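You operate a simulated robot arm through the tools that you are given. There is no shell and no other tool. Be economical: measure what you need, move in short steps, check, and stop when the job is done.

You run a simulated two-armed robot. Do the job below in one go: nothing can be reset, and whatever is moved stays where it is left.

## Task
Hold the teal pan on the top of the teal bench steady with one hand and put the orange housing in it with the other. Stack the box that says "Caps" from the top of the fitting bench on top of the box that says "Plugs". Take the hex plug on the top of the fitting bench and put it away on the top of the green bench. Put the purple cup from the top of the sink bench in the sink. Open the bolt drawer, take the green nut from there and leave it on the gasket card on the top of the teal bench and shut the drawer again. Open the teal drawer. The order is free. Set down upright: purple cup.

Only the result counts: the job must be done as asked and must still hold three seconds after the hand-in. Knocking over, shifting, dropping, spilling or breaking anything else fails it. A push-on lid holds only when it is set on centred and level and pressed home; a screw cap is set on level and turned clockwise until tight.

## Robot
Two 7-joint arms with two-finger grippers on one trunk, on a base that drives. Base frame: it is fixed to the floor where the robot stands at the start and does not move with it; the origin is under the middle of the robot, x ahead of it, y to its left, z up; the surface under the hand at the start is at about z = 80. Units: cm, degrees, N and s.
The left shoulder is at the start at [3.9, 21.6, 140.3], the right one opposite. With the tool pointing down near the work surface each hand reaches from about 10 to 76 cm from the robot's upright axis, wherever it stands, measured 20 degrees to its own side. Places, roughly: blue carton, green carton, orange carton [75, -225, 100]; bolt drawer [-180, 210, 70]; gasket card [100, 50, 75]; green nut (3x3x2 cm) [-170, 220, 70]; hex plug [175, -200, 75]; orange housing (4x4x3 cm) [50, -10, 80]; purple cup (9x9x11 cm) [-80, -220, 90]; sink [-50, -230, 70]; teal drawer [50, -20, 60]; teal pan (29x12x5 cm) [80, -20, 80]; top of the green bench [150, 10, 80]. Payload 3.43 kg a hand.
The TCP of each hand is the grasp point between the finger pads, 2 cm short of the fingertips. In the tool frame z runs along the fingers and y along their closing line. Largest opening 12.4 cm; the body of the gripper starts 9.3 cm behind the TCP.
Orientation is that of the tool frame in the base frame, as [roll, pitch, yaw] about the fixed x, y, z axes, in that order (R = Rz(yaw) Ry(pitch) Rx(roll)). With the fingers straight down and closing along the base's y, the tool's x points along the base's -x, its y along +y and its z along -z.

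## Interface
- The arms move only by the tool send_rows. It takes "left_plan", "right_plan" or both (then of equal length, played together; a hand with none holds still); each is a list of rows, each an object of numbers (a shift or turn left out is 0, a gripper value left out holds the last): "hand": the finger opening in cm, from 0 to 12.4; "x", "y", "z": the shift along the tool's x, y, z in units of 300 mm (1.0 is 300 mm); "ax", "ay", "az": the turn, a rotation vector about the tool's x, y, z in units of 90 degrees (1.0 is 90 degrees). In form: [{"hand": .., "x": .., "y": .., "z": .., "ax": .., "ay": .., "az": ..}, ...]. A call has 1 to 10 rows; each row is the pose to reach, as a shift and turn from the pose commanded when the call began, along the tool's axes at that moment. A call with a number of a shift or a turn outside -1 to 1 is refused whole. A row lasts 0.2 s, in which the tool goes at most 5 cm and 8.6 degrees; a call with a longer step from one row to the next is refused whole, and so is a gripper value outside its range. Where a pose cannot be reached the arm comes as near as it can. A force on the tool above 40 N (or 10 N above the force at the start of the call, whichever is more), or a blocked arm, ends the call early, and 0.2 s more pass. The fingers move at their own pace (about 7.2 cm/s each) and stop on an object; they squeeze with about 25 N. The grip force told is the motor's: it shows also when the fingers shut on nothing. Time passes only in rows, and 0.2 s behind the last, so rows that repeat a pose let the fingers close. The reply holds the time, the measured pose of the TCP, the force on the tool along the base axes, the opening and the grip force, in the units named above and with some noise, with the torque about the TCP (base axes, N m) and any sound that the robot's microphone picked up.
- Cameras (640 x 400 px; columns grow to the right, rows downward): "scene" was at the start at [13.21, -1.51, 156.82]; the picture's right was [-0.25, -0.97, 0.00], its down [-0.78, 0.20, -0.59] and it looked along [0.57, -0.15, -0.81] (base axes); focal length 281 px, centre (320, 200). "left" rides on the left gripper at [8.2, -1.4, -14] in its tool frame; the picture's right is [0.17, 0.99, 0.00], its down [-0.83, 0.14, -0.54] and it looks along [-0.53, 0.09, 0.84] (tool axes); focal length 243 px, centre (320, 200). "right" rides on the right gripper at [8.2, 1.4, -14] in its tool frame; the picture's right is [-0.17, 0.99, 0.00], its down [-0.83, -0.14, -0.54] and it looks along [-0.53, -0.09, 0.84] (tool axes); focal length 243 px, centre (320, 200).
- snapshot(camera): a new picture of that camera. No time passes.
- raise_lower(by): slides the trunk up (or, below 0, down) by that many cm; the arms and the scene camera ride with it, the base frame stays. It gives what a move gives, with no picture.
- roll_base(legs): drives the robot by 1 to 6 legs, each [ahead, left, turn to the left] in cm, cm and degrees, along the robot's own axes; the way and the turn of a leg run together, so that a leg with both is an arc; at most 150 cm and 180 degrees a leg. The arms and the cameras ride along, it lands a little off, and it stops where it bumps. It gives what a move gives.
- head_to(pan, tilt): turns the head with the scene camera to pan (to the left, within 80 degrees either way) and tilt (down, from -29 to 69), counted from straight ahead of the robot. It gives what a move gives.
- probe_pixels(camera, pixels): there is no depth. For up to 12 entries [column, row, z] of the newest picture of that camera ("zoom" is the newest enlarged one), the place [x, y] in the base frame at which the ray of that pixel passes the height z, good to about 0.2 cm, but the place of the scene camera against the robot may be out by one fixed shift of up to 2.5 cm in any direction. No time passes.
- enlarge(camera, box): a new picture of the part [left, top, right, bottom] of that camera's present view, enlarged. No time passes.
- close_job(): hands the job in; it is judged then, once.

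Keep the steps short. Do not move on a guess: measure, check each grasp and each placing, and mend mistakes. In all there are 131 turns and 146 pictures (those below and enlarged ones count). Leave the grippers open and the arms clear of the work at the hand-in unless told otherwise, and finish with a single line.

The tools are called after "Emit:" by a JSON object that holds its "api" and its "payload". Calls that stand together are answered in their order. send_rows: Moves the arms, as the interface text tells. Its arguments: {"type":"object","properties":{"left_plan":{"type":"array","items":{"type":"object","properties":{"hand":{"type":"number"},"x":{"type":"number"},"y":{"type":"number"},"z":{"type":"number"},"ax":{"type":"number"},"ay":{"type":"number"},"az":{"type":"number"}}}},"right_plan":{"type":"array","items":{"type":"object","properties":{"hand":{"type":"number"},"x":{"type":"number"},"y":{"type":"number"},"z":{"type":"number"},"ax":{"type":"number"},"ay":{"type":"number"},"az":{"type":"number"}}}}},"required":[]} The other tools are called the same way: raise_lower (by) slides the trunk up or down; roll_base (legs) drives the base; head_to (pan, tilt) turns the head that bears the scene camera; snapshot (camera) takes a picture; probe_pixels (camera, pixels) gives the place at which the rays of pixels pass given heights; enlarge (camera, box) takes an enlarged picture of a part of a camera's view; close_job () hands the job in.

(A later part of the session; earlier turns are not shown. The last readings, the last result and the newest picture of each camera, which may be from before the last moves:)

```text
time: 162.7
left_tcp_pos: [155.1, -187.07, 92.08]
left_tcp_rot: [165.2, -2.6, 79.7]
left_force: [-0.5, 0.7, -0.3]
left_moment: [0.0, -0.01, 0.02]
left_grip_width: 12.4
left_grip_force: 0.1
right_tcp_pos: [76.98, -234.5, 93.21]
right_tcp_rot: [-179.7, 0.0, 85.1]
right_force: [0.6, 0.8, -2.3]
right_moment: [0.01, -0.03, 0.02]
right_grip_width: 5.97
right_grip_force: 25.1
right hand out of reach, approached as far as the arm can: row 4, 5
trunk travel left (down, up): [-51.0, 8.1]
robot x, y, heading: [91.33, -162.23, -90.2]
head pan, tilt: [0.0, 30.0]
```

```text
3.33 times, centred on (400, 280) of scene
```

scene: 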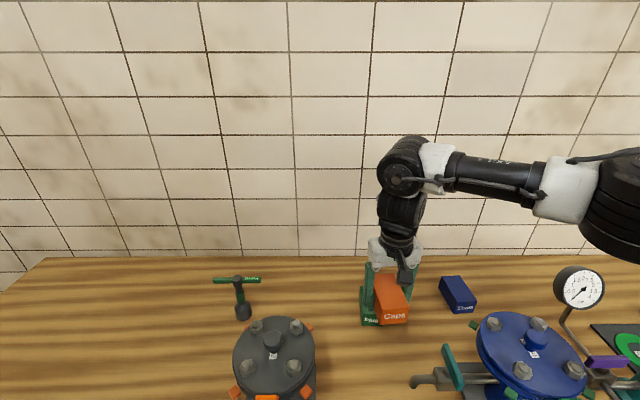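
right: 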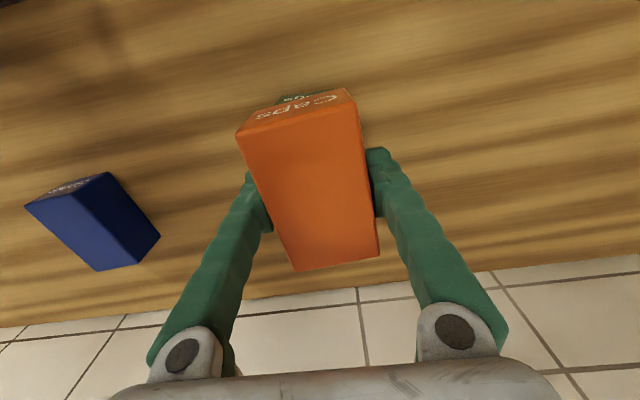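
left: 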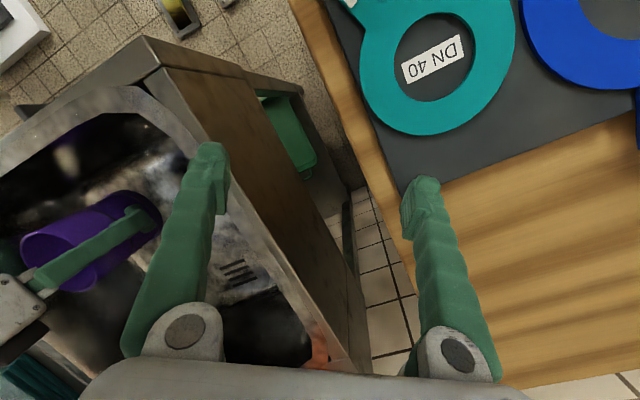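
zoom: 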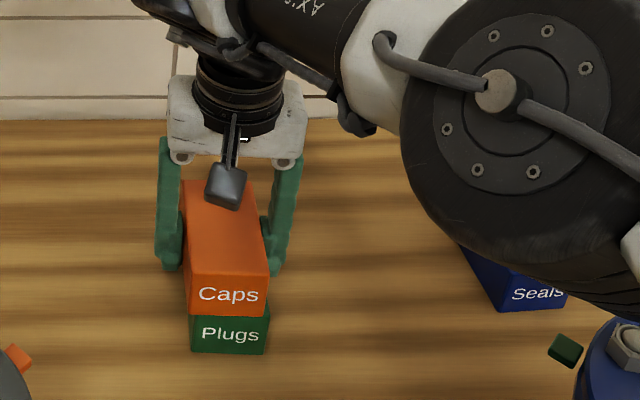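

Aligned now. I'll lower the last millimetres, open to 8 and lift straight up.

Emit:
{"api": "send_rows", "payload": {"right_plan": [{"z": 0.006}, {"z": 0.01}, {"z": 0.01, "hand": 8}, {"z": 0.01, "hand": 8}, {"z": -0.1}, {"z": -0.25}, {"z": -0.4}]}}

Emit:
{"api": "snapshot", "payload": {"camera": "right"}}

Emit:
{"api": "enlarge", "payload": {"camera": "scene", "box": [320, 220, 480, 340]}}

```text
time: 164.3
left_tcp_pos: [155.03, -187.0, 92.1]
left_tcp_rot: [165.3, -2.5, 79.7]
left_force: [0.2, 0.0, -0.3]
left_moment: [0.02, 0.01, 0.02]
left_grip_width: 12.39
left_grip_force: 0.1
right_tcp_pos: [76.85, -234.33, 105.32]
right_tcp_rot: [-179.7, 0.0, 85.0]
right_force: [0.0, -0.6, 0.0]
right_moment: [0.01, 0.03, -0.01]
right_grip_width: 8.0
right_grip_force: 0.0
trunk travel left (down, up): [-51.0, 8.1]
robot x, y, heading: [90.99, -162.0, -90.4]
head pan, tilt: [0.0, 30.0]
```

```text
52 pictures are left
```

right: 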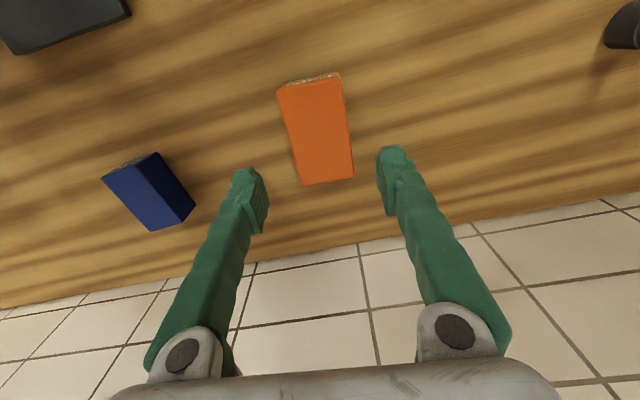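

```text
3.33 times, centred on (400, 280) of scene
```

zoom: 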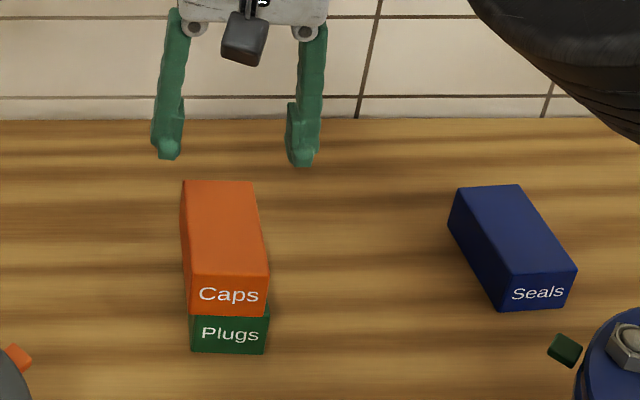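

Caps sits squarely on Plugs. Next is the hex plug, estimated at [182,-201]. I'll back off 52, slide left about 90, and look.

Emit:
{"api": "roll_base", "payload": {"legs": [[-52, 0, 0.4], [0, 88, 0], [12, 0, 0]]}}

Emit:
{"api": "snapshot", "payload": {"camera": "right"}}

```text
time: 180.7
left_tcp_pos: [243.77, -145.19, 92.0]
left_tcp_rot: [165.2, -2.5, 80.3]
left_force: [-0.4, 0.8, 0.4]
left_moment: [-0.05, 0.01, 0.04]
left_grip_width: 12.42
left_grip_force: 0.1
right_tcp_pos: [166.15, -193.4, 105.36]
right_tcp_rot: [-179.7, 0.1, 85.6]
right_force: [-0.1, 0.1, 0.3]
right_moment: [0.01, 0.0, -0.01]
right_grip_width: 8.0
right_grip_force: 0.1
trunk travel left (down, up): [-51.0, 8.1]
robot x, y, heading: [179.66, -121.08, -89.7]
head pan, tilt: [0.0, 30.0]
```

```text
50 pictures are left
```

right: 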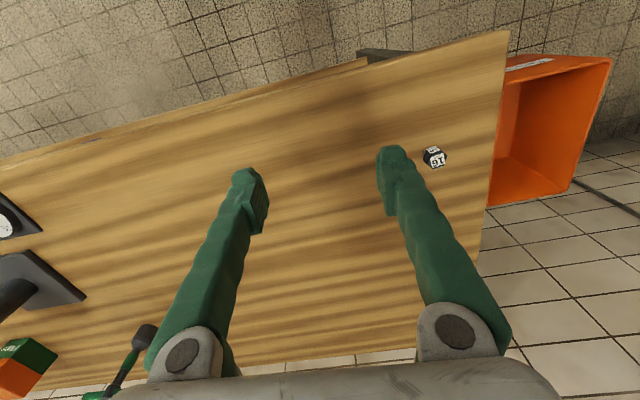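

The hex plug (dark, with a white labelled top) is at right (434,158). I'll enlarge and probe it.

Emit:
{"api": "enlarge", "payload": {"camera": "right", "box": [404, 135, 464, 175]}}

Emit:
{"api": "probe_pixels", "payload": {"camera": "right", "pixels": [[434, 158, 86], [438, 160, 88], [438, 160, 90], [424, 160, 86], [446, 157, 86], [493, 200, 86]]}}

```text
10.00 times, centred on (434, 155) of right
```

zoom: 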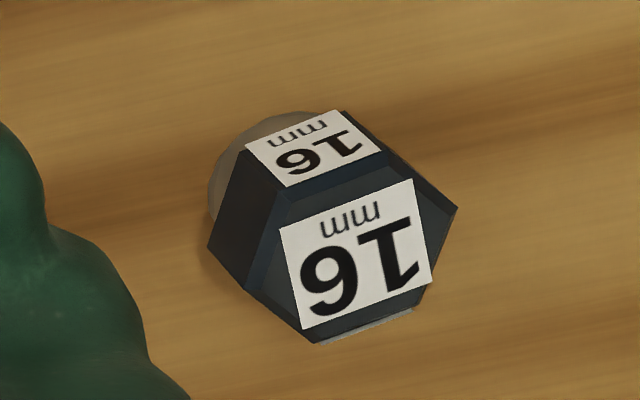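

```text
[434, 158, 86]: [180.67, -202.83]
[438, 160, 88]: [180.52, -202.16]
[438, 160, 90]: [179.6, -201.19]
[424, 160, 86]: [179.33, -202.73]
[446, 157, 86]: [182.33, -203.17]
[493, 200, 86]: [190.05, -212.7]
```

The plug is at [180.7,-202.5]. Its hex faces suit a hand turned about -20°. I'll drive 15 ahead and 12 left so the right hand needs little sideways reach.

Emit:
{"api": "roll_base", "payload": {"legs": [[15, 12, 0]]}}

Emit:
{"api": "send_rows", "payload": {"right_plan": [{"hand": 7, "x": 0.08, "y": 0.04, "az": 0.07}, {"x": 0.16, "y": 0.075, "az": 0.14}, {"x": 0.2, "y": 0.075, "az": 0.21}, {"x": 0.2, "y": 0.075, "z": 0.1, "az": 0.22}, {"x": 0.2, "y": 0.075, "z": 0.2, "az": 0.22}]}}

Emit:
{"api": "snapshot", "payload": {"camera": "right"}}

```text
time: 182.9
left_tcp_pos: [255.45, -160.33, 92.14]
left_tcp_rot: [165.2, -2.4, 80.2]
left_force: [0.2, 0.2, 0.3]
left_moment: [0.0, -0.04, -0.01]
left_grip_width: 12.39
left_grip_force: 0.1
right_tcp_pos: [177.62, -208.53, 105.24]
right_tcp_rot: [-179.7, 0.0, 85.5]
right_force: [0.3, 0.5, 0.1]
right_moment: [-0.02, -0.01, 0.02]
right_grip_width: 7.99
right_grip_force: 0.0
trunk travel left (down, up): [-51.0, 8.1]
robot x, y, heading: [191.58, -136.21, -89.7]
head pan, tilt: [0.0, 30.0]
```

```text
time: 184.1
left_tcp_pos: [255.3, -160.49, 92.07]
left_tcp_rot: [165.3, -2.6, 80.2]
left_force: [-0.6, 0.1, 0.3]
left_moment: [-0.03, 0.03, 0.0]
left_grip_width: 12.42
left_grip_force: 0.2
right_tcp_pos: [180.43, -202.66, 99.19]
right_tcp_rot: [-179.7, 0.1, 65.7]
right_force: [-0.2, -1.0, 1.5]
right_moment: [0.04, -0.02, -0.01]
right_grip_width: 6.99
right_grip_force: 0.0
trunk travel left (down, up): [-51.0, 8.1]
robot x, y, heading: [191.03, -136.16, -89.9]
head pan, tilt: [0.0, 30.0]
```

```text
48 pictures are left
```

right: 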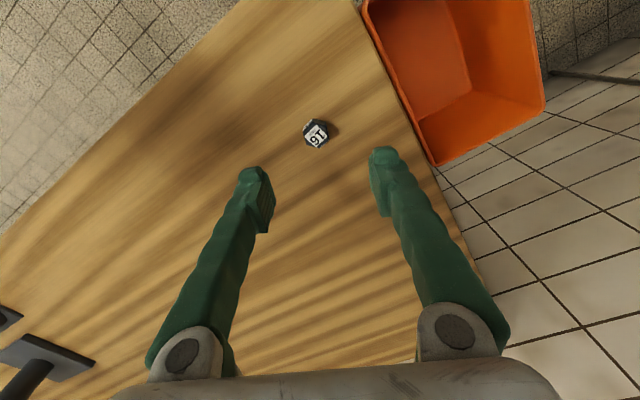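

The plug is nearly under the TCP, at (316,132) against the expected (320,137). I'll enlarge to check the face alignment.

Emit:
{"api": "enlarge", "payload": {"camera": "right", "box": [286, 112, 346, 152]}}

```text
10.00 times, centred on (316, 132) of right
```

zoom: 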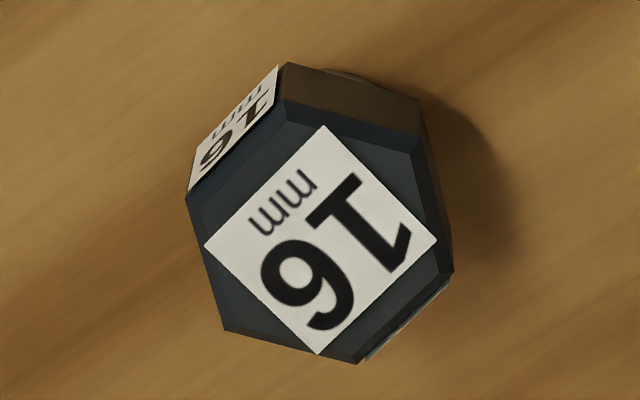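

The hand lines up with two hex faces to within about 4°. The offset is 0.4 cm in each direction. I'll correct, lower to TCP 88.3, and close.

Emit:
{"api": "send_rows", "payload": {"right_plan": [{"x": 0.012, "y": -0.014, "z": 0.12}, {"x": 0.012, "y": -0.014, "z": 0.24}, {"x": 0.012, "y": -0.014, "z": 0.33}, {"x": 0.012, "y": -0.014, "z": 0.36}, {"x": 0.012, "y": -0.014, "z": 0.36, "hand": 4}, {"x": 0.012, "y": -0.014, "z": 0.36, "hand": 2}, {"x": 0.012, "y": -0.014, "z": 0.36, "hand": 1}, {"x": 0.012, "y": -0.014, "z": 0.36, "hand": 1}]}}

```text
time: 185.9
left_tcp_pos: [255.49, -160.41, 92.13]
left_tcp_rot: [165.2, -2.6, 80.2]
left_force: [0.0, 0.2, -0.1]
left_moment: [-0.02, 0.0, 0.03]
left_grip_width: 12.41
left_grip_force: 0.0
right_tcp_pos: [179.96, -202.09, 88.4]
right_tcp_rot: [-179.6, 0.0, 65.7]
right_force: [-0.1, 0.5, 1.1]
right_moment: [-0.01, -0.02, 0.0]
right_grip_width: 2.39
right_grip_force: 24.6
trunk travel left (down, up): [-51.0, 8.1]
robot x, y, heading: [191.43, -136.21, -89.8]
head pan, tilt: [0.0, 30.0]
```

The hex plug is gripped (2.39). I'll lift it, move between the benches to about (150,-126), and turn around to face the green bench.

Emit:
{"api": "send_rows", "payload": {"right_plan": [{"z": -0.1}, {"z": -0.25}, {"z": -0.4}, {"z": -0.55}]}}

Emit:
{"api": "roll_base", "payload": {"legs": [[-10, 0, 0], [0, -41, 0], [0, 0, 90], [0, 0, 89.5]]}}

Emit:
{"api": "head_to", "payload": {"pan": 0, "tilt": 40}}

Emit:
{"api": "snapshot", "payload": {"camera": "scene"}}

```text
time: 186.9
left_tcp_pos: [255.6, -160.3, 92.12]
left_tcp_rot: [165.2, -2.4, 80.2]
left_force: [-0.1, -0.6, -0.6]
left_moment: [-0.02, -0.04, 0.0]
left_grip_width: 12.42
left_grip_force: 0.0
right_tcp_pos: [180.17, -201.97, 105.07]
right_tcp_rot: [-179.7, 0.1, 65.6]
right_force: [-0.5, 0.5, -1.7]
right_moment: [-0.02, 0.02, -0.03]
right_grip_width: 2.41
right_grip_force: 24.6
trunk travel left (down, up): [-51.0, 8.1]
robot x, y, heading: [191.5, -136.16, -89.6]
head pan, tilt: [0.0, 30.0]
```

```text
time: 204.1
left_tcp_pos: [87.35, -100.82, 92.04]
left_tcp_rot: [165.3, -2.7, -101.0]
left_force: [0.2, 0.2, -0.1]
left_moment: [0.01, -0.01, -0.01]
left_grip_width: 12.4
left_grip_force: 0.0
right_tcp_pos: [163.48, -60.47, 105.0]
right_tcp_rot: [-179.7, 0.0, -115.3]
right_force: [0.6, 0.6, -1.3]
right_moment: [-0.03, 0.02, 0.0]
right_grip_width: 2.39
right_grip_force: 24.6
trunk travel left (down, up): [-51.0, 8.1]
robot x, y, heading: [151.16, -126.7, 89.2]
head pan, tilt: [0.0, 30.0]
```

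```text
time: 204.8
left_tcp_pos: [87.32, -100.91, 92.21]
left_tcp_rot: [165.0, -2.7, -100.8]
left_force: [0.2, 0.1, -0.2]
left_moment: [-0.01, 0.0, 0.0]
left_grip_width: 12.41
left_grip_force: 0.0
right_tcp_pos: [163.44, -60.36, 105.02]
right_tcp_rot: [-179.7, 0.0, -115.2]
right_force: [0.1, -0.3, -1.2]
right_moment: [-0.01, -0.01, -0.01]
right_grip_width: 2.38
right_grip_force: 25.3
trunk travel left (down, up): [-51.0, 8.1]
robot x, y, heading: [151.0, -126.65, 89.3]
head pan, tilt: [0.0, 40.0]
```

```text
46 pictures are left
```

scene: 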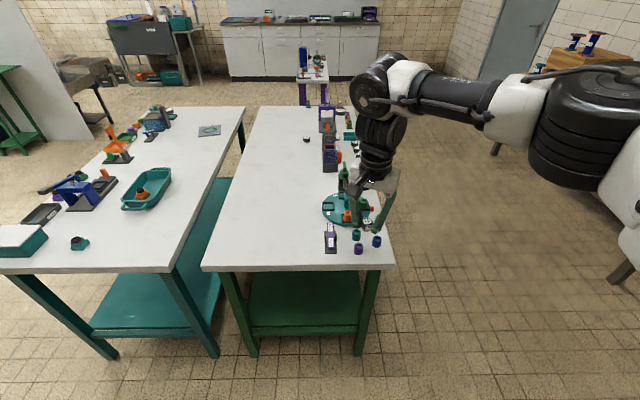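

I can see the green bench's free area around (260,235). I'll probe it and the corners.

Emit:
{"api": "probe_pixels", "payload": {"camera": "scene", "pixels": [[205, 271, 80], [392, 269, 80], [262, 235, 80], [325, 245, 80], [245, 108, 80], [270, 108, 80], [210, 130, 80], [110, 25, 80], [190, 80, 70]]}}

```text
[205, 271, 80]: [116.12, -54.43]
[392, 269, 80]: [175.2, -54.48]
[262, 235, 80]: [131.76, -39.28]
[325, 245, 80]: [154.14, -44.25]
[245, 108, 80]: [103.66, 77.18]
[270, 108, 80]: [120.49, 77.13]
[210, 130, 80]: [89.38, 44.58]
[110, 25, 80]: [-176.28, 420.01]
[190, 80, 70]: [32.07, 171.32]
```

I'll slide left 30 and go ahead 17, so the plug is over the free area at about [133,-43].

Emit:
{"api": "roll_base", "payload": {"legs": [[0, 30, 0], [17, 0, 0]]}}

Emit:
{"api": "snapshot", "payload": {"camera": "right"}}

```text
time: 210.7
left_tcp_pos: [57.28, -83.59, 92.16]
left_tcp_rot: [165.1, -2.5, -100.9]
left_force: [-0.1, -0.6, 0.7]
left_moment: [0.0, 0.01, 0.01]
left_grip_width: 12.41
left_grip_force: 0.1
right_tcp_pos: [133.23, -43.02, 105.24]
right_tcp_rot: [-179.7, 0.1, -115.4]
right_force: [-0.5, 0.4, 0.4]
right_moment: [0.02, 0.02, -0.03]
right_grip_width: 2.39
right_grip_force: 25.1
trunk travel left (down, up): [-51.0, 8.1]
robot x, y, heading: [121.17, -108.73, 89.4]
head pan, tilt: [0.0, 40.0]
```

```text
45 pictures are left
```

right: 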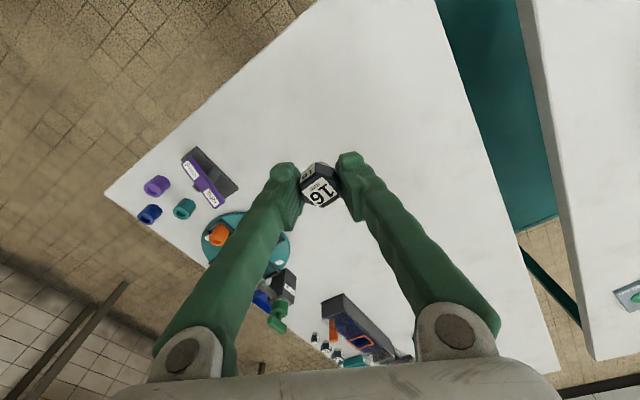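

The area below is free. I'll lower quickly to z 86, then in small steps until contact.

Emit:
{"api": "send_rows", "payload": {"right_plan": [{"z": 0.15}, {"z": 0.3}, {"z": 0.45}, {"z": 0.6}, {"z": 0.66}, {"z": 0.7}, {"z": 0.73}, {"z": 0.745}, {"z": 0.76}, {"z": 0.77}]}}

```text
time: 212.9
left_tcp_pos: [57.21, -83.55, 92.18]
left_tcp_rot: [165.1, -2.5, -100.8]
left_force: [0.4, 0.1, -0.5]
left_moment: [-0.01, 0.0, 0.04]
left_grip_width: 12.4
left_grip_force: 0.0
right_tcp_pos: [133.43, -42.89, 82.35]
right_tcp_rot: [-179.9, 0.4, -115.3]
right_force: [1.7, 3.4, 20.3]
right_moment: [0.01, 0.01, -0.02]
right_grip_width: 2.43
right_grip_force: 25.1
trunk travel left (down, up): [-51.0, 8.1]
robot x, y, heading: [121.06, -108.9, 89.5]
head pan, tilt: [0.0, 40.0]
```

Contact at TCP 82.35 with 20 N, so the plug is on the bench. I'll ease up a hair, open, lift, and check.

Emit:
{"api": "send_rows", "payload": {"right_plan": [{"z": -0.008}, {"z": -0.008, "hand": 3.5}, {"z": -0.008, "hand": 5}, {"z": -0.008, "hand": 6}, {"z": -0.1}, {"z": -0.25}, {"z": -0.4}, {"z": -0.55}, {"z": -0.7}]}}

Emit:
{"api": "snapshot", "payload": {"camera": "right"}}

```text
time: 214.9
left_tcp_pos: [57.09, -83.62, 92.12]
left_tcp_rot: [165.2, -2.5, -100.8]
left_force: [0.5, 0.0, 0.6]
left_moment: [0.02, -0.02, -0.02]
left_grip_width: 12.41
left_grip_force: 0.0
right_tcp_pos: [133.46, -43.06, 103.28]
right_tcp_rot: [-179.6, 0.0, -115.3]
right_force: [1.1, -0.4, -0.3]
right_moment: [0.05, 0.01, 0.0]
right_grip_width: 5.99
right_grip_force: 0.1
trunk travel left (down, up): [-51.0, 8.1]
robot x, y, heading: [120.74, -109.08, 89.5]
head pan, tilt: [0.0, 40.0]
```

```text
44 pictures are left
```

right: 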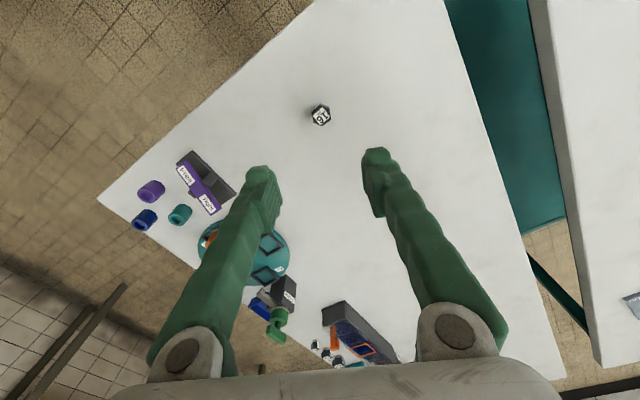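

The hex plug stands on the green bench. Next is the bolt drawer near [-180,210]. I'll go around the benches to the open area on the west side and look.

Emit:
{"api": "roll_base", "payload": {"legs": [[-8, 0, 0], [0, 140, 0.5], [120, 0, 0]]}}

Emit:
{"api": "head_to", "payload": {"pan": 40, "tilt": 25}}

Emit:
{"api": "snapshot", "payload": {"camera": "scene"}}

```text
time: 241.4
left_tcp_pos: [-85.24, 26.51, 92.16]
left_tcp_rot: [165.1, -2.6, -98.3]
left_force: [0.7, 0.3, 0.4]
left_moment: [0.0, 0.0, -0.03]
left_grip_width: 12.4
left_grip_force: 0.0
right_tcp_pos: [-10.74, 70.27, 103.01]
right_tcp_rot: [-179.7, 0.0, -113.0]
right_force: [-0.6, 0.7, -0.4]
right_moment: [0.0, 0.01, 0.02]
right_grip_width: 6.0
right_grip_force: 0.1
trunk travel left (down, up): [-51.0, 8.1]
robot x, y, heading: [-20.81, 3.68, 91.6]
head pan, tilt: [0.0, 40.0]
```

```text
time: 242.5
left_tcp_pos: [-85.28, 26.64, 92.02]
left_tcp_rot: [165.2, -2.6, -98.4]
left_force: [0.4, -0.4, 0.5]
left_moment: [0.01, -0.01, 0.0]
left_grip_width: 12.38
left_grip_force: 0.1
right_tcp_pos: [-10.63, 70.16, 102.98]
right_tcp_rot: [-179.8, 0.1, -112.9]
right_force: [-0.9, -0.3, -0.7]
right_moment: [0.03, 0.02, 0.01]
right_grip_width: 5.99
right_grip_force: 0.0
trunk travel left (down, up): [-51.0, 8.1]
robot x, y, heading: [-20.33, 3.91, 91.8]
head pan, tilt: [40.0, 25.0]
```

```text
43 pictures are left
```

scene: 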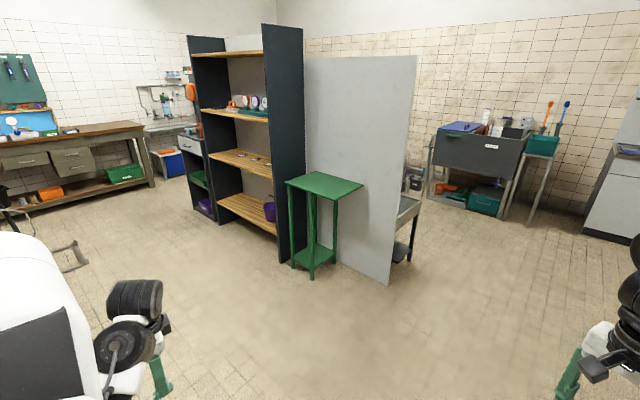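

The bolt drawer's direction is behind the gray partition at (360,170), where a bench edge shows at (405,205). I'll probe floor points to map a way round.

Emit:
{"api": "probe_pixels", "payload": {"camera": "scene", "pixels": [[387, 283, 0], [292, 262, 0], [398, 262, 0], [318, 278, 0], [508, 218, 0], [435, 195, 0], [583, 232, 0], [412, 205, 80], [419, 199, 80], [412, 175, 80]]}}

Emit:
{"api": "enlarge", "payload": {"camera": "scene", "box": [370, 80, 570, 280]}}

```text
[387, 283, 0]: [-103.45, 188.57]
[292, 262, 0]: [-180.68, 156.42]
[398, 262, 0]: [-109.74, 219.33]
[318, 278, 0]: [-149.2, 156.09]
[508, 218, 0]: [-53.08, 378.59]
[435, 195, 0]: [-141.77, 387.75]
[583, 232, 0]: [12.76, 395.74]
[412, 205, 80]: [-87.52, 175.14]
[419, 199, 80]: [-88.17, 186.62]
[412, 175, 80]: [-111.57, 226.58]
```

```text
2.00 times, centred on (470, 180) of scene
```

zoom: 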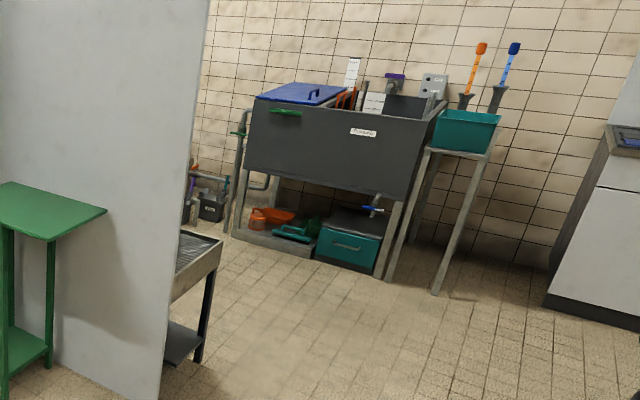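

The partition's free end is at about [-103,188], and the drawer bench stands behind it, facing +y. I'll drive along x ≈ -10 up to y ≈ 300, turn around there, and look.

Emit:
{"api": "roll_base", "payload": {"legs": [[10, -10, -1.8], [140, 0, 0], [145, 0, 0], [0, 0, 90], [0, 0, 90]]}}

Emit:
{"api": "head_to", "payload": {"pan": -45, "tilt": 30}}

Emit:
{"api": "snapshot", "payload": {"camera": "scene"}}

```text
time: 271.7
left_tcp_pos: [54.57, 274.7, 92.11]
left_tcp_rot: [165.1, -2.6, 81.7]
left_force: [0.2, 0.0, -0.1]
left_moment: [0.02, 0.01, 0.01]
left_grip_width: 12.37
left_grip_force: 0.0
right_tcp_pos: [-19.93, 230.88, 103.03]
right_tcp_rot: [-179.7, 0.1, 67.3]
right_force: [1.3, -1.5, 0.4]
right_moment: [-0.01, -0.01, 0.03]
right_grip_width: 6.0
right_grip_force: 0.1
trunk travel left (down, up): [-51.0, 8.1]
robot x, y, heading: [-10.48, 297.26, -88.3]
head pan, tilt: [40.0, 25.0]
```

```text
time: 273.3
left_tcp_pos: [54.58, 274.65, 92.1]
left_tcp_rot: [165.1, -2.6, 81.8]
left_force: [-0.6, -0.1, 0.9]
left_moment: [0.0, 0.0, -0.01]
left_grip_width: 12.39
left_grip_force: 0.0
right_tcp_pos: [-19.82, 230.81, 102.98]
right_tcp_rot: [-179.7, 0.1, 67.3]
right_force: [1.1, 0.7, -0.3]
right_moment: [-0.03, 0.01, 0.04]
right_grip_width: 6.02
right_grip_force: 0.0
trunk travel left (down, up): [-51.0, 8.1]
robot x, y, heading: [-9.95, 297.23, -88.2]
head pan, tilt: [-45.0, 30.0]
```

```text
41 pictures are left
```

scene: 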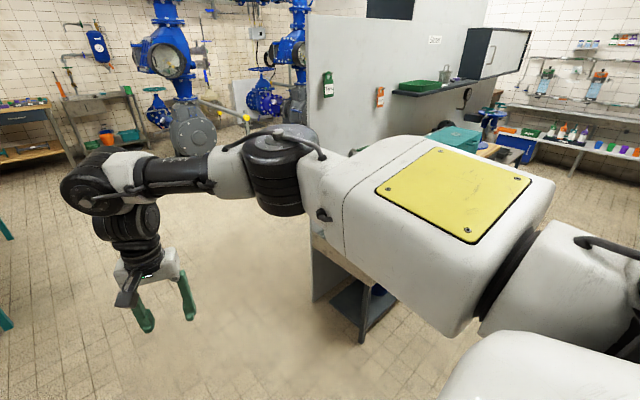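

The drawer bench is on the right, against the partition. I'll back off 14 cm, slide right 135 and look straight at it.

Emit:
{"api": "roll_base", "payload": {"legs": [[-14, 0, -1.8], [0, -135, 0]]}}

Emit:
{"api": "head_to", "payload": {"pan": 0, "tilt": 40}}

Emit:
{"api": "snapshot", "payload": {"camera": "scene"}}

```text
time: 292.2
left_tcp_pos: [-78.89, 286.84, 92.18]
left_tcp_rot: [165.2, -2.6, 80.0]
left_force: [-0.8, 0.1, 0.2]
left_moment: [-0.03, -0.04, -0.01]
left_grip_width: 12.37
left_grip_force: 0.1
right_tcp_pos: [-154.59, 245.35, 102.88]
right_tcp_rot: [-179.6, 0.2, 65.5]
right_force: [0.3, 0.6, 0.1]
right_moment: [0.0, -0.02, 0.01]
right_grip_width: 5.98
right_grip_force: 0.1
trunk travel left (down, up): [-51.0, 8.1]
robot x, y, heading: [-142.98, 311.46, -90.0]
head pan, tilt: [-45.0, 30.0]
```

```text
time: 293.4
left_tcp_pos: [-78.89, 286.79, 92.06]
left_tcp_rot: [165.2, -2.5, 80.1]
left_force: [-0.6, 0.4, 0.6]
left_moment: [0.01, 0.01, 0.02]
left_grip_width: 12.41
left_grip_force: 0.0
right_tcp_pos: [-154.54, 245.33, 102.94]
right_tcp_rot: [-179.7, 0.0, 65.6]
right_force: [-0.2, -0.3, -0.1]
right_moment: [0.04, -0.02, -0.01]
right_grip_width: 6.0
right_grip_force: 0.1
trunk travel left (down, up): [-51.0, 8.1]
robot x, y, heading: [-143.19, 311.38, -90.1]
head pan, tilt: [0.0, 40.0]
```

```text
40 pictures are left
```

scene: 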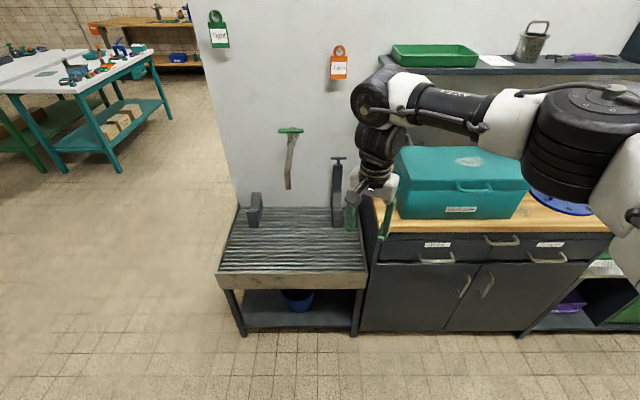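

Two labelled drawers appear in the dark cabinet, at (437,245) and (550,245). I'll enlarge to read the labels, and probe the handles.

Emit:
{"api": "enlarge", "payload": {"camera": "scene", "box": [360, 225, 620, 345]}}

Emit:
{"api": "probe_pixels", "payload": {"camera": "scene", "pixels": [[436, 261, 70], [418, 261, 70], [455, 262, 70], [547, 261, 70], [437, 244, 74], [371, 237, 80], [611, 235, 80], [220, 272, 80], [501, 243, 75], [390, 332, 0]]}}

```text
2.46 times, centred on (490, 285) of scene
```

zoom: 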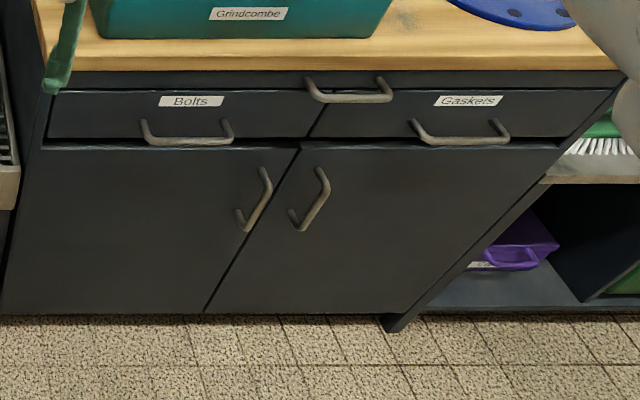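

```text
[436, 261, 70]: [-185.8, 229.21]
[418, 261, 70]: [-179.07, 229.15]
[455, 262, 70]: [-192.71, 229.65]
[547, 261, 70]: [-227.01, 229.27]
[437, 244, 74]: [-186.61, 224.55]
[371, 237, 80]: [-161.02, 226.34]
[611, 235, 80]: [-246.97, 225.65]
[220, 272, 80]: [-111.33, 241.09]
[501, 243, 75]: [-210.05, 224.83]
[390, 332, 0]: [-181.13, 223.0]
```

The left drawer says "Bolts"; its handle bar is at about x -186, y 231, z 70. I'll slide right 30 so the right hand lines up, then turn the hand so it closes in the vertical plane.

Emit:
{"api": "roll_base", "payload": {"legs": [[0, -32, 0]]}}

Emit:
{"api": "send_rows", "payload": {"right_plan": [{"az": -0.09, "x": 0.03}, {"az": -0.18, "x": 0.06}, {"az": -0.27, "x": 0.1}, {"az": -0.36, "x": 0.15}, {"az": -0.45, "x": 0.2}, {"az": -0.54, "x": 0.2}, {"az": -0.63, "x": 0.2}, {"az": -0.72, "x": 0.2}, {"az": -0.81, "x": 0.2}, {"az": -0.9, "x": 0.2}]}}

Emit:
{"api": "send_rows", "payload": {"right_plan": [{"az": -0.09}, {"az": -0.18}, {"az": -0.27}, {"az": -0.36}, {"az": -0.371}]}}

```text
time: 298.2
left_tcp_pos: [-110.71, 287.25, 92.15]
left_tcp_rot: [165.1, -2.6, 80.5]
left_force: [0.0, -0.4, 0.1]
left_moment: [-0.02, 0.03, 0.01]
left_grip_width: 12.41
left_grip_force: 0.0
right_tcp_pos: [-185.99, 244.97, 103.06]
right_tcp_rot: [-179.6, 0.1, 66.0]
right_force: [-0.3, 0.0, 0.0]
right_moment: [0.0, 0.0, 0.03]
right_grip_width: 5.99
right_grip_force: 0.1
trunk travel left (down, up): [-51.0, 8.1]
robot x, y, heading: [-175.26, 311.33, -89.4]
head pan, tilt: [0.0, 40.0]
```

```text
time: 300.4
left_tcp_pos: [-110.52, 287.27, 92.17]
left_tcp_rot: [165.1, -2.5, 80.5]
left_force: [0.4, 0.0, 1.0]
left_moment: [-0.01, -0.01, -0.02]
left_grip_width: 12.41
left_grip_force: 0.1
right_tcp_pos: [-183.6, 250.48, 102.92]
right_tcp_rot: [-179.9, -0.3, 147.1]
right_force: [0.1, -0.1, -0.1]
right_moment: [-0.03, 0.01, -0.03]
right_grip_width: 5.96
right_grip_force: 0.0
trunk travel left (down, up): [-51.0, 8.1]
robot x, y, heading: [-174.99, 311.1, -89.6]
head pan, tilt: [0.0, 40.0]
```

```text
time: 301.6
left_tcp_pos: [-110.72, 287.21, 92.17]
left_tcp_rot: [165.1, -2.6, 80.5]
left_force: [1.0, 0.5, -0.3]
left_moment: [-0.02, 0.01, -0.04]
left_grip_width: 12.39
left_grip_force: 0.1
right_tcp_pos: [-183.63, 250.5, 102.92]
right_tcp_rot: [-180.0, -0.3, -179.5]
right_force: [0.4, 0.1, 0.3]
right_moment: [-0.03, -0.02, 0.0]
right_grip_width: 5.98
right_grip_force: 0.0
trunk travel left (down, up): [-51.0, 8.1]
robot x, y, heading: [-175.1, 310.96, -89.5]
head pan, tilt: [0.0, 40.0]
```

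The hand is turned with no trouble. Now I'll tilt it 60° forward in free air, then lower the trunk 22 cm.

Emit:
{"api": "send_rows", "payload": {"right_plan": [{"ax": 0.085}, {"ax": 0.17}, {"ax": 0.255}, {"ax": 0.34}, {"ax": 0.425}, {"ax": 0.51}, {"ax": 0.595}, {"ax": 0.667}]}}

Emit:
{"api": "raise_lower", "payload": {"by": -22}}

Emit:
{"api": "snapshot", "payload": {"camera": "right"}}

```text
time: 303.4
left_tcp_pos: [-110.42, 287.4, 92.02]
left_tcp_rot: [165.2, -2.5, 80.5]
left_force: [0.2, -0.7, -0.3]
left_moment: [-0.02, 0.01, 0.02]
left_grip_width: 12.4
left_grip_force: 0.0
right_tcp_pos: [-183.45, 250.47, 103.24]
right_tcp_rot: [-119.9, -0.4, -179.5]
right_force: [0.5, -0.6, -0.4]
right_moment: [-0.02, 0.01, 0.02]
right_grip_width: 6.02
right_grip_force: 0.1
trunk travel left (down, up): [-51.0, 8.1]
robot x, y, heading: [-175.02, 311.44, -89.5]
head pan, tilt: [0.0, 40.0]
```

```text
time: 305.4
left_tcp_pos: [-110.66, 287.39, 71.29]
left_tcp_rot: [165.2, -2.9, 80.5]
left_force: [0.2, -0.1, 1.5]
left_moment: [0.01, 0.01, 0.01]
left_grip_width: 12.38
left_grip_force: 0.0
right_tcp_pos: [-194.91, 247.71, 81.64]
right_tcp_rot: [-119.6, -4.0, 170.4]
right_force: [-0.2, -0.1, 0.3]
right_moment: [0.03, -0.04, -0.02]
right_grip_width: 6.0
right_grip_force: 0.1
trunk travel left (down, up): [-30.4, 28.7]
robot x, y, heading: [-175.28, 311.37, -89.3]
head pan, tilt: [0.0, 40.0]
stopped: the arm was blocked; the commanded pose is now the measured one
```

```text
38 pictures are left
```

right: 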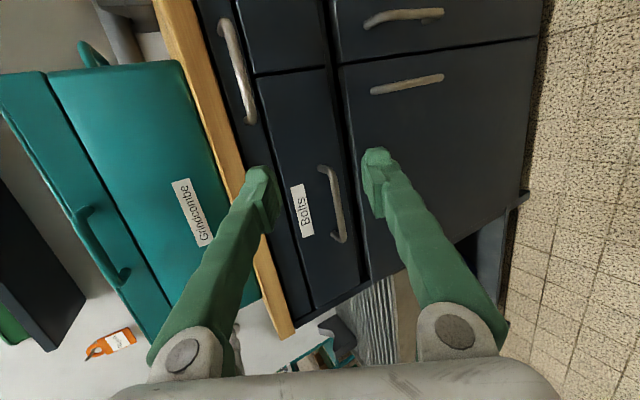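

The trunk stopped slightly early and the hand turned a little. The Bolts handle is visible at right (322,168)–(343,240). I'll probe its ends at several heights.

Emit:
{"api": "probe_pixels", "payload": {"camera": "right", "pixels": [[322, 168, 74], [322, 168, 71], [322, 168, 68], [343, 241, 74], [343, 241, 71], [343, 241, 68], [334, 205, 71], [334, 205, 68], [275, 300, 82], [240, 120, 82]]}}

```text
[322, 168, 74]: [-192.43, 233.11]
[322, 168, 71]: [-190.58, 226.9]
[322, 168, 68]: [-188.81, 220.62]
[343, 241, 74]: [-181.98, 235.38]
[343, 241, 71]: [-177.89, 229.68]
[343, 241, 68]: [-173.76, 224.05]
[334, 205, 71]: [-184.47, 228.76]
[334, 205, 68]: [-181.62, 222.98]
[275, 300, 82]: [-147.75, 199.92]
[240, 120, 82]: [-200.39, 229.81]
```

The scene and hand estimates for the handle disagree by a few cm. I'll straighten the hand and shift it in front of the handle for a second viewpoint.

Emit:
{"api": "send_rows", "payload": {"right_plan": [{"x": -0.1, "ay": -0.06, "ax": 0.004, "az": -0.006}, {"x": -0.2, "ay": -0.115, "ax": 0.008, "az": -0.013}, {"x": -0.28, "ay": -0.115, "ax": 0.008, "az": -0.013}]}}

Emit:
{"api": "snapshot", "payload": {"camera": "right"}}

```text
time: 306.2
left_tcp_pos: [-110.59, 287.32, 71.5]
left_tcp_rot: [165.2, -2.8, 80.6]
left_force: [-0.4, -0.3, -1.3]
left_moment: [-0.02, 0.05, 0.01]
left_grip_width: 12.43
left_grip_force: 0.0
right_tcp_pos: [-185.99, 246.51, 81.32]
right_tcp_rot: [-119.0, 0.1, -179.6]
right_force: [-0.3, 1.1, 0.5]
right_moment: [-0.01, 0.01, 0.0]
right_grip_width: 5.98
right_grip_force: 0.0
trunk travel left (down, up): [-30.4, 28.7]
robot x, y, heading: [-175.2, 311.48, -89.4]
head pan, tilt: [0.0, 40.0]
```

```text
37 pictures are left
```

right: 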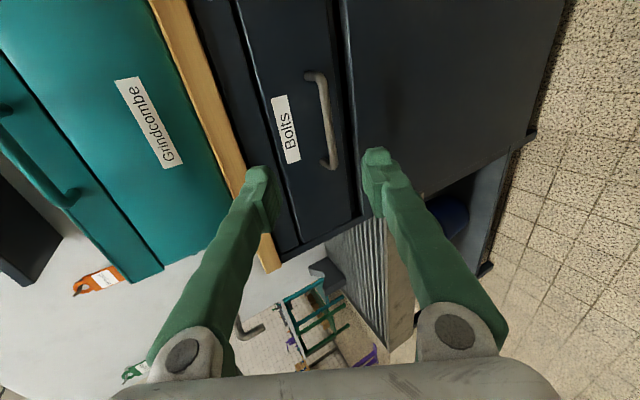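

Emit:
{"api": "probe_pixels", "payload": {"camera": "right", "pixels": [[312, 74, 74], [312, 74, 71], [312, 74, 68], [333, 167, 74], [333, 167, 71], [333, 167, 68], [323, 120, 74], [323, 120, 71], [323, 120, 68], [318, 120, 71], [225, 100, 80], [350, 100, 68]]}}

```text
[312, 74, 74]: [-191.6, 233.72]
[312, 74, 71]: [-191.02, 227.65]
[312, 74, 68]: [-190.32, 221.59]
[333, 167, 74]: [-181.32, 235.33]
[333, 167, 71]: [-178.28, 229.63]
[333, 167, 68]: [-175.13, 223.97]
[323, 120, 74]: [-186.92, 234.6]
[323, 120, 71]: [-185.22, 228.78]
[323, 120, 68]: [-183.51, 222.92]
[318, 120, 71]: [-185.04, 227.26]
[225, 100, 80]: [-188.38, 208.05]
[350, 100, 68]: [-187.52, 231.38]
```

Both views agree: the bar is at x -191..-179.5, y ≈ 230.9, z ≈ 72.1. I'll drive 10 ahead, then move down and forward so the fingers straddle the bar.

Emit:
{"api": "roll_base", "payload": {"legs": [[10, 0, 0]]}}

Emit:
{"api": "send_rows", "payload": {"right_plan": [{"hand": 5, "y": 0.09, "x": -0.01}, {"y": 0.176, "x": -0.02}, {"y": 0.176, "x": -0.02, "z": 0.1}, {"y": 0.176, "x": -0.02, "z": 0.15}]}}

Emit:
{"api": "snapshot", "payload": {"camera": "right"}}

```text
time: 307.4
left_tcp_pos: [-110.64, 277.34, 71.48]
left_tcp_rot: [165.2, -2.9, 80.4]
left_force: [0.4, -0.2, 0.0]
left_moment: [0.02, 0.02, 0.04]
left_grip_width: 12.44
left_grip_force: 0.0
right_tcp_pos: [-186.14, 236.72, 81.2]
right_tcp_rot: [-119.0, 0.2, -179.7]
right_force: [-0.1, -0.1, 0.6]
right_moment: [0.02, 0.0, -0.01]
right_grip_width: 6.01
right_grip_force: 0.0
trunk travel left (down, up): [-30.4, 28.7]
robot x, y, heading: [-175.23, 301.0, -89.4]
head pan, tilt: [0.0, 40.0]
```

```text
time: 308.4
left_tcp_pos: [-110.7, 277.48, 71.54]
left_tcp_rot: [165.3, -2.9, 80.4]
left_force: [-0.1, 0.3, -0.4]
left_moment: [0.01, -0.04, -0.01]
left_grip_width: 12.38
left_grip_force: 0.1
right_tcp_pos: [-185.32, 235.28, 74.52]
right_tcp_rot: [-119.0, 0.2, -179.6]
right_force: [-0.2, 0.5, 0.7]
right_moment: [0.02, -0.01, -0.05]
right_grip_width: 4.99
right_grip_force: 0.0
trunk travel left (down, up): [-30.4, 28.7]
robot x, y, heading: [-175.16, 301.19, -89.5]
head pan, tilt: [0.0, 40.0]
```

```text
36 pictures are left
```

right: 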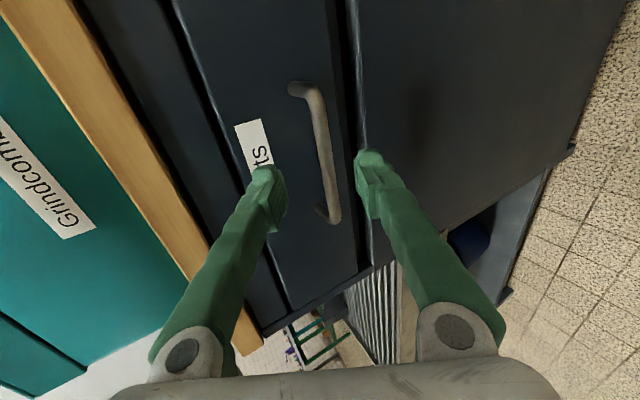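

The bar runs between the fingers (centre (325,155)). I'll advance 4 cm along the tool and close.

Emit:
{"api": "send_rows", "payload": {"right_plan": [{"z": 0.05, "y": 0.01, "x": 0.02}, {"z": 0.1, "y": 0.012, "x": 0.02}, {"z": 0.135, "y": 0.012, "x": 0.02}, {"z": 0.135, "y": 0.012, "x": 0.02, "hand": 2.5}, {"z": 0.135, "y": 0.012, "x": 0.02, "hand": 1}, {"z": 0.135, "y": 0.012, "x": 0.02, "hand": 0}, {"z": 0.135, "y": 0.012, "x": 0.02, "hand": 0}]}}

Emit:
{"api": "snapshot", "payload": {"camera": "right"}}

```text
time: 310.0
left_tcp_pos: [-110.67, 277.38, 71.3]
left_tcp_rot: [165.3, -2.9, 80.4]
left_force: [-0.4, 0.4, 0.9]
left_moment: [0.0, 0.0, -0.01]
left_grip_width: 12.37
left_grip_force: 0.1
right_tcp_pos: [-186.02, 231.92, 72.01]
right_tcp_rot: [-119.3, 0.1, -179.6]
right_force: [1.8, 1.1, -13.5]
right_moment: [0.06, 0.11, 0.01]
right_grip_width: 0.78
right_grip_force: 42.0
trunk travel left (down, up): [-30.4, 28.7]
robot x, y, heading: [-174.96, 301.34, -89.3]
head pan, tilt: [0.0, 40.0]
```

```text
35 pictures are left
```

right: 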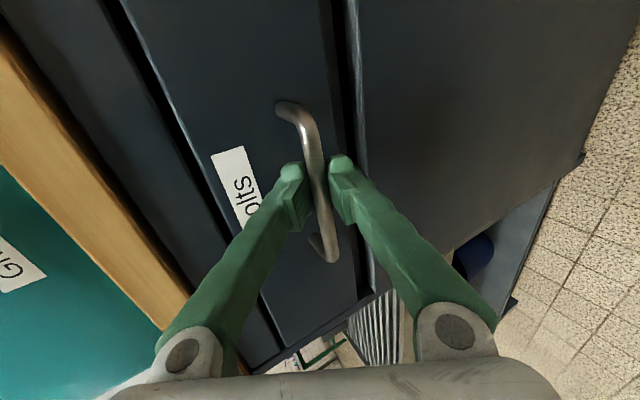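

The bar is gripped at 0.78. I'll pull the drawer open by driving straight back 20 cm.

Emit:
{"api": "roll_base", "payload": {"legs": [[-20, 0, 0]]}}

Emit:
{"api": "snapshot", "payload": {"camera": "scene"}}

```text
time: 311.9
left_tcp_pos: [-110.68, 296.99, 71.3]
left_tcp_rot: [165.3, -3.0, 80.3]
left_force: [0.0, -0.6, 0.5]
left_moment: [0.01, -0.03, 0.06]
left_grip_width: 12.39
left_grip_force: 0.0
right_tcp_pos: [-186.11, 251.65, 71.95]
right_tcp_rot: [-119.4, 0.3, -179.8]
right_force: [23.8, -0.7, -31.8]
right_moment: [0.17, 0.22, 0.13]
right_grip_width: 0.72
right_grip_force: 40.6
trunk travel left (down, up): [-30.4, 28.7]
robot x, y, heading: [-175.04, 321.16, -89.9]
head pan, tilt: [0.0, 40.0]
```

```text
34 pictures are left
```

scene: 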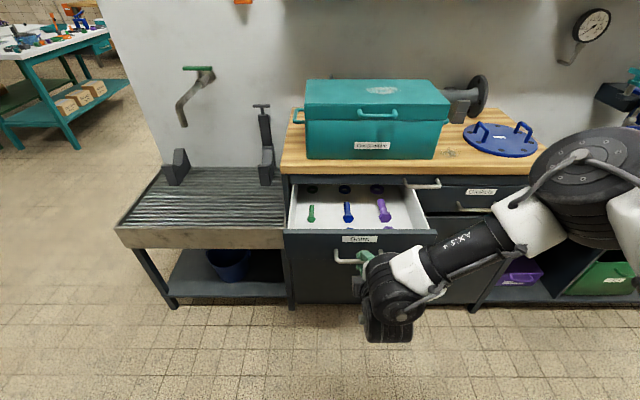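

The drawer is open, with bolts and nuts inside. I'll enlarge to find the green nut.

Emit:
{"api": "enlarge", "payload": {"camera": "scene", "box": [275, 165, 445, 265]}}

```text
3.76 times, centred on (360, 215) of scene
```

zoom: 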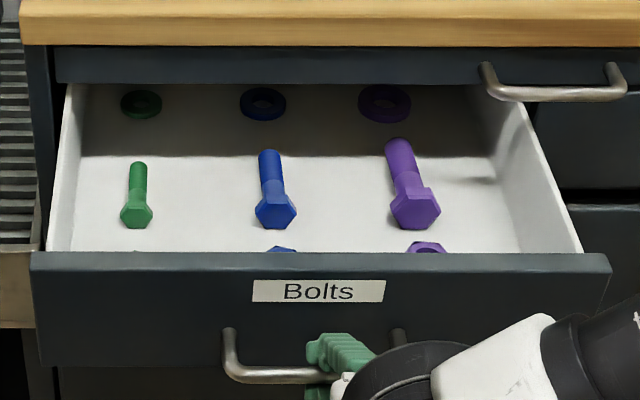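

The nuts are in the front row; the green one is hidden behind the front panel on the left, at about x -172. I'll open the fingers, retreat from the handle along the tool, then rise and untilt the hand.

Emit:
{"api": "send_rows", "payload": {"right_plan": [{"hand": 5}, {"hand": 5}, {"z": -0.07}, {"z": -0.18}, {"z": -0.3}, {"z": -0.4}, {"z": -0.5, "y": -0.05}, {"z": -0.5, "y": -0.2}, {"z": -0.5, "y": -0.35}, {"z": -0.5, "y": -0.5}]}}

Emit:
{"api": "send_rows", "payload": {"right_plan": [{"ax": -0.085}, {"ax": -0.17}, {"ax": -0.255}, {"ax": -0.34}, {"ax": -0.425}, {"ax": -0.51}, {"ax": -0.595}, {"ax": -0.674}]}}

```text
time: 314.1
left_tcp_pos: [-110.71, 297.12, 71.38]
left_tcp_rot: [165.2, -2.9, 80.3]
left_force: [-0.2, -0.4, 0.0]
left_moment: [0.02, 0.0, 0.03]
left_grip_width: 12.42
left_grip_force: 0.0
right_tcp_pos: [-186.3, 257.55, 92.52]
right_tcp_rot: [-119.3, 0.4, -179.9]
right_force: [0.2, 0.4, -0.5]
right_moment: [0.0, 0.03, -0.01]
right_grip_width: 5.02
right_grip_force: 0.1
trunk travel left (down, up): [-30.4, 28.7]
robot x, y, heading: [-175.04, 321.16, -89.8]
head pan, tilt: [0.0, 40.0]
```

```text
time: 316.1
left_tcp_pos: [-110.71, 297.42, 71.49]
left_tcp_rot: [165.1, -2.7, 80.6]
left_force: [0.2, -0.3, 0.1]
left_moment: [0.04, -0.05, 0.02]
left_grip_width: 12.43
left_grip_force: 0.0
right_tcp_pos: [-186.26, 248.73, 80.16]
right_tcp_rot: [-177.9, 1.0, -178.8]
right_force: [4.9, -1.3, 20.9]
right_moment: [-0.68, 0.09, 0.36]
right_grip_width: 5.04
right_grip_force: 0.4
right hand out of reach, approached as far as the arm can: row 4, 5, 6, 7, 8
trunk travel left (down, up): [-30.4, 28.7]
robot x, y, heading: [-175.19, 321.28, -89.6]
head pan, tilt: [0.0, 40.0]
stopped in row 8 (right hand): the force on the tool passed its limit at 73 N (the readings are from after the stop); the commanded pose is now the measured one
```

The untilting hand sank onto the drawer front (TCP z 80). I'll raise the trunk 22 cm to lift it clear, and look.

Emit:
{"api": "raise_lower", "payload": {"by": 22}}

Emit:
{"api": "snapshot", "payload": {"camera": "right"}}

```text
time: 318.4
left_tcp_pos: [-110.4, 297.26, 93.66]
left_tcp_rot: [165.0, -2.8, 80.6]
left_force: [0.0, -1.3, -0.2]
left_moment: [0.03, -0.02, -0.01]
left_grip_width: 12.39
left_grip_force: 0.0
right_tcp_pos: [-186.32, 249.03, 101.5]
right_tcp_rot: [-178.7, 0.7, -179.0]
right_force: [-0.1, -0.1, -0.2]
right_moment: [0.02, 0.0, 0.02]
right_grip_width: 5.01
right_grip_force: 0.0
trunk travel left (down, up): [-52.4, 6.7]
robot x, y, heading: [-175.05, 321.03, -89.7]
head pan, tilt: [0.0, 40.0]
```

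```text
32 pictures are left
```

right: 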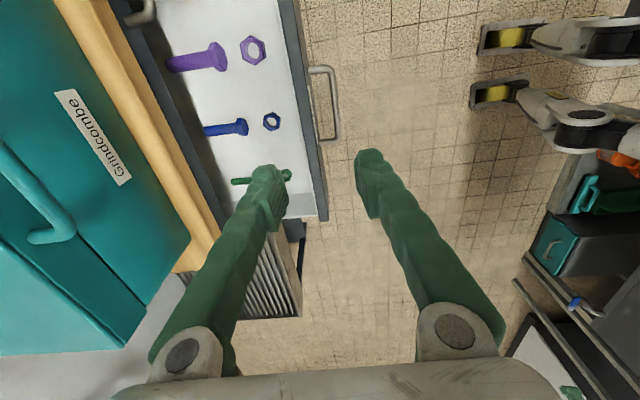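

I see the nut row: purple (252,50), blue (271,122), with green under the finger. I'll slide the base left 12 and turn the hand back to closing along x.

Emit:
{"api": "roll_base", "payload": {"legs": [[0, 13, 0]]}}

Emit:
{"api": "send_rows", "payload": {"right_plan": [{"az": 0.09}, {"az": 0.18}, {"az": 0.27}, {"az": 0.36}, {"az": 0.45}, {"az": 0.54}, {"az": 0.63}, {"az": 0.72}, {"az": 0.81}, {"az": 0.9}]}}

Emit:
{"api": "send_rows", "payload": {"right_plan": [{"az": 0.09}, {"az": 0.11}]}}

Emit:
{"api": "snapshot", "payload": {"camera": "right"}}

```text
time: 320.8
left_tcp_pos: [-97.33, 297.59, 93.49]
left_tcp_rot: [165.0, -3.0, 80.6]
left_force: [0.6, -0.3, 0.1]
left_moment: [-0.04, -0.01, 0.02]
left_grip_width: 12.38
left_grip_force: 0.0
right_tcp_pos: [-173.12, 249.01, 101.64]
right_tcp_rot: [-178.7, 0.8, -178.9]
right_force: [-0.2, 0.3, -0.5]
right_moment: [-0.03, 0.0, 0.01]
right_grip_width: 5.02
right_grip_force: 0.0
trunk travel left (down, up): [-52.4, 6.7]
robot x, y, heading: [-162.06, 321.31, -89.5]
head pan, tilt: [0.0, 40.0]
```

```text
time: 323.0
left_tcp_pos: [-97.29, 297.63, 93.7]
left_tcp_rot: [164.9, -2.9, 80.6]
left_force: [0.0, 0.6, 0.3]
left_moment: [0.02, 0.01, -0.01]
left_grip_width: 12.39
left_grip_force: 0.0
right_tcp_pos: [-173.12, 249.05, 101.69]
right_tcp_rot: [179.4, 1.4, 100.0]
right_force: [0.0, 0.1, -0.5]
right_moment: [-0.02, -0.02, 0.03]
right_grip_width: 4.99
right_grip_force: 0.1
trunk travel left (down, up): [-52.4, 6.7]
robot x, y, heading: [-161.96, 321.55, -89.3]
head pan, tilt: [0.0, 40.0]
```

```text
time: 323.6
left_tcp_pos: [-97.41, 297.65, 93.69]
left_tcp_rot: [164.9, -2.9, 80.6]
left_force: [0.4, 0.8, 0.8]
left_moment: [-0.03, 0.0, -0.04]
left_grip_width: 12.38
left_grip_force: 0.1
right_tcp_pos: [-173.0, 249.04, 101.77]
right_tcp_rot: [179.3, 1.4, 90.1]
right_force: [-0.1, -0.2, 0.0]
right_moment: [0.02, 0.03, 0.02]
right_grip_width: 5.04
right_grip_force: 0.0
trunk travel left (down, up): [-52.4, 6.7]
robot x, y, heading: [-161.52, 321.58, -89.5]
head pan, tilt: [0.0, 40.0]
```

```text
31 pictures are left
```

right: 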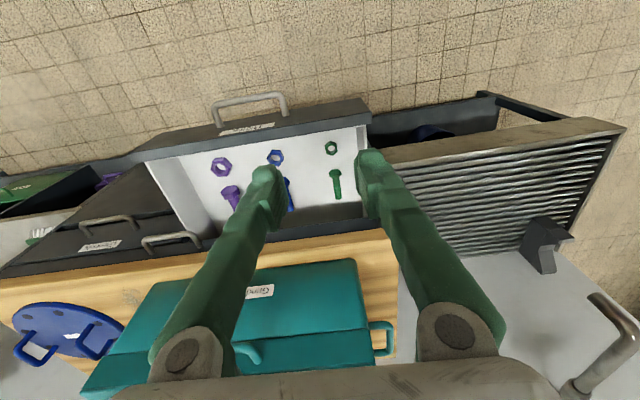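

The green nut is at right (330,148). I'll enlarge and probe it.

Emit:
{"api": "enlarge", "payload": {"camera": "right", "box": [290, 120, 380, 180]}}

Emit:
{"api": "probe_pixels", "payload": {"camera": "right", "pixels": [[330, 148, 74], [330, 148, 72], [330, 148, 70], [330, 148, 68], [275, 157, 70], [220, 167, 70], [366, 117, 79], [250, 98, 72]]}}

```text
6.67 times, centred on (335, 150) of right
```

zoom: 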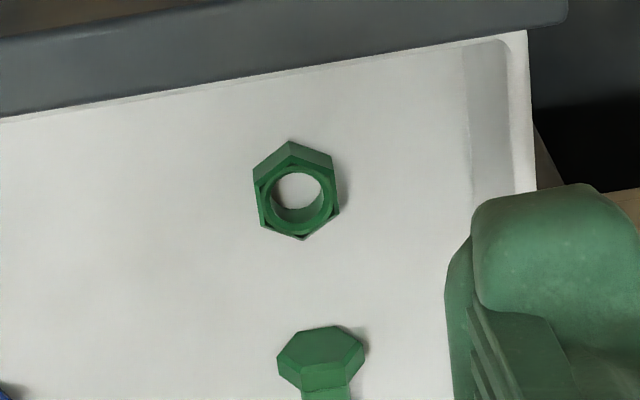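

```text
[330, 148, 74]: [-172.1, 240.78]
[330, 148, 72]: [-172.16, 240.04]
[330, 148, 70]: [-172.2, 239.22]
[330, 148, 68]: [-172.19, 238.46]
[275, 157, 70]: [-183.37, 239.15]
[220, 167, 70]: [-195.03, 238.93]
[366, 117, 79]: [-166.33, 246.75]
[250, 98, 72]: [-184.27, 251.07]
```

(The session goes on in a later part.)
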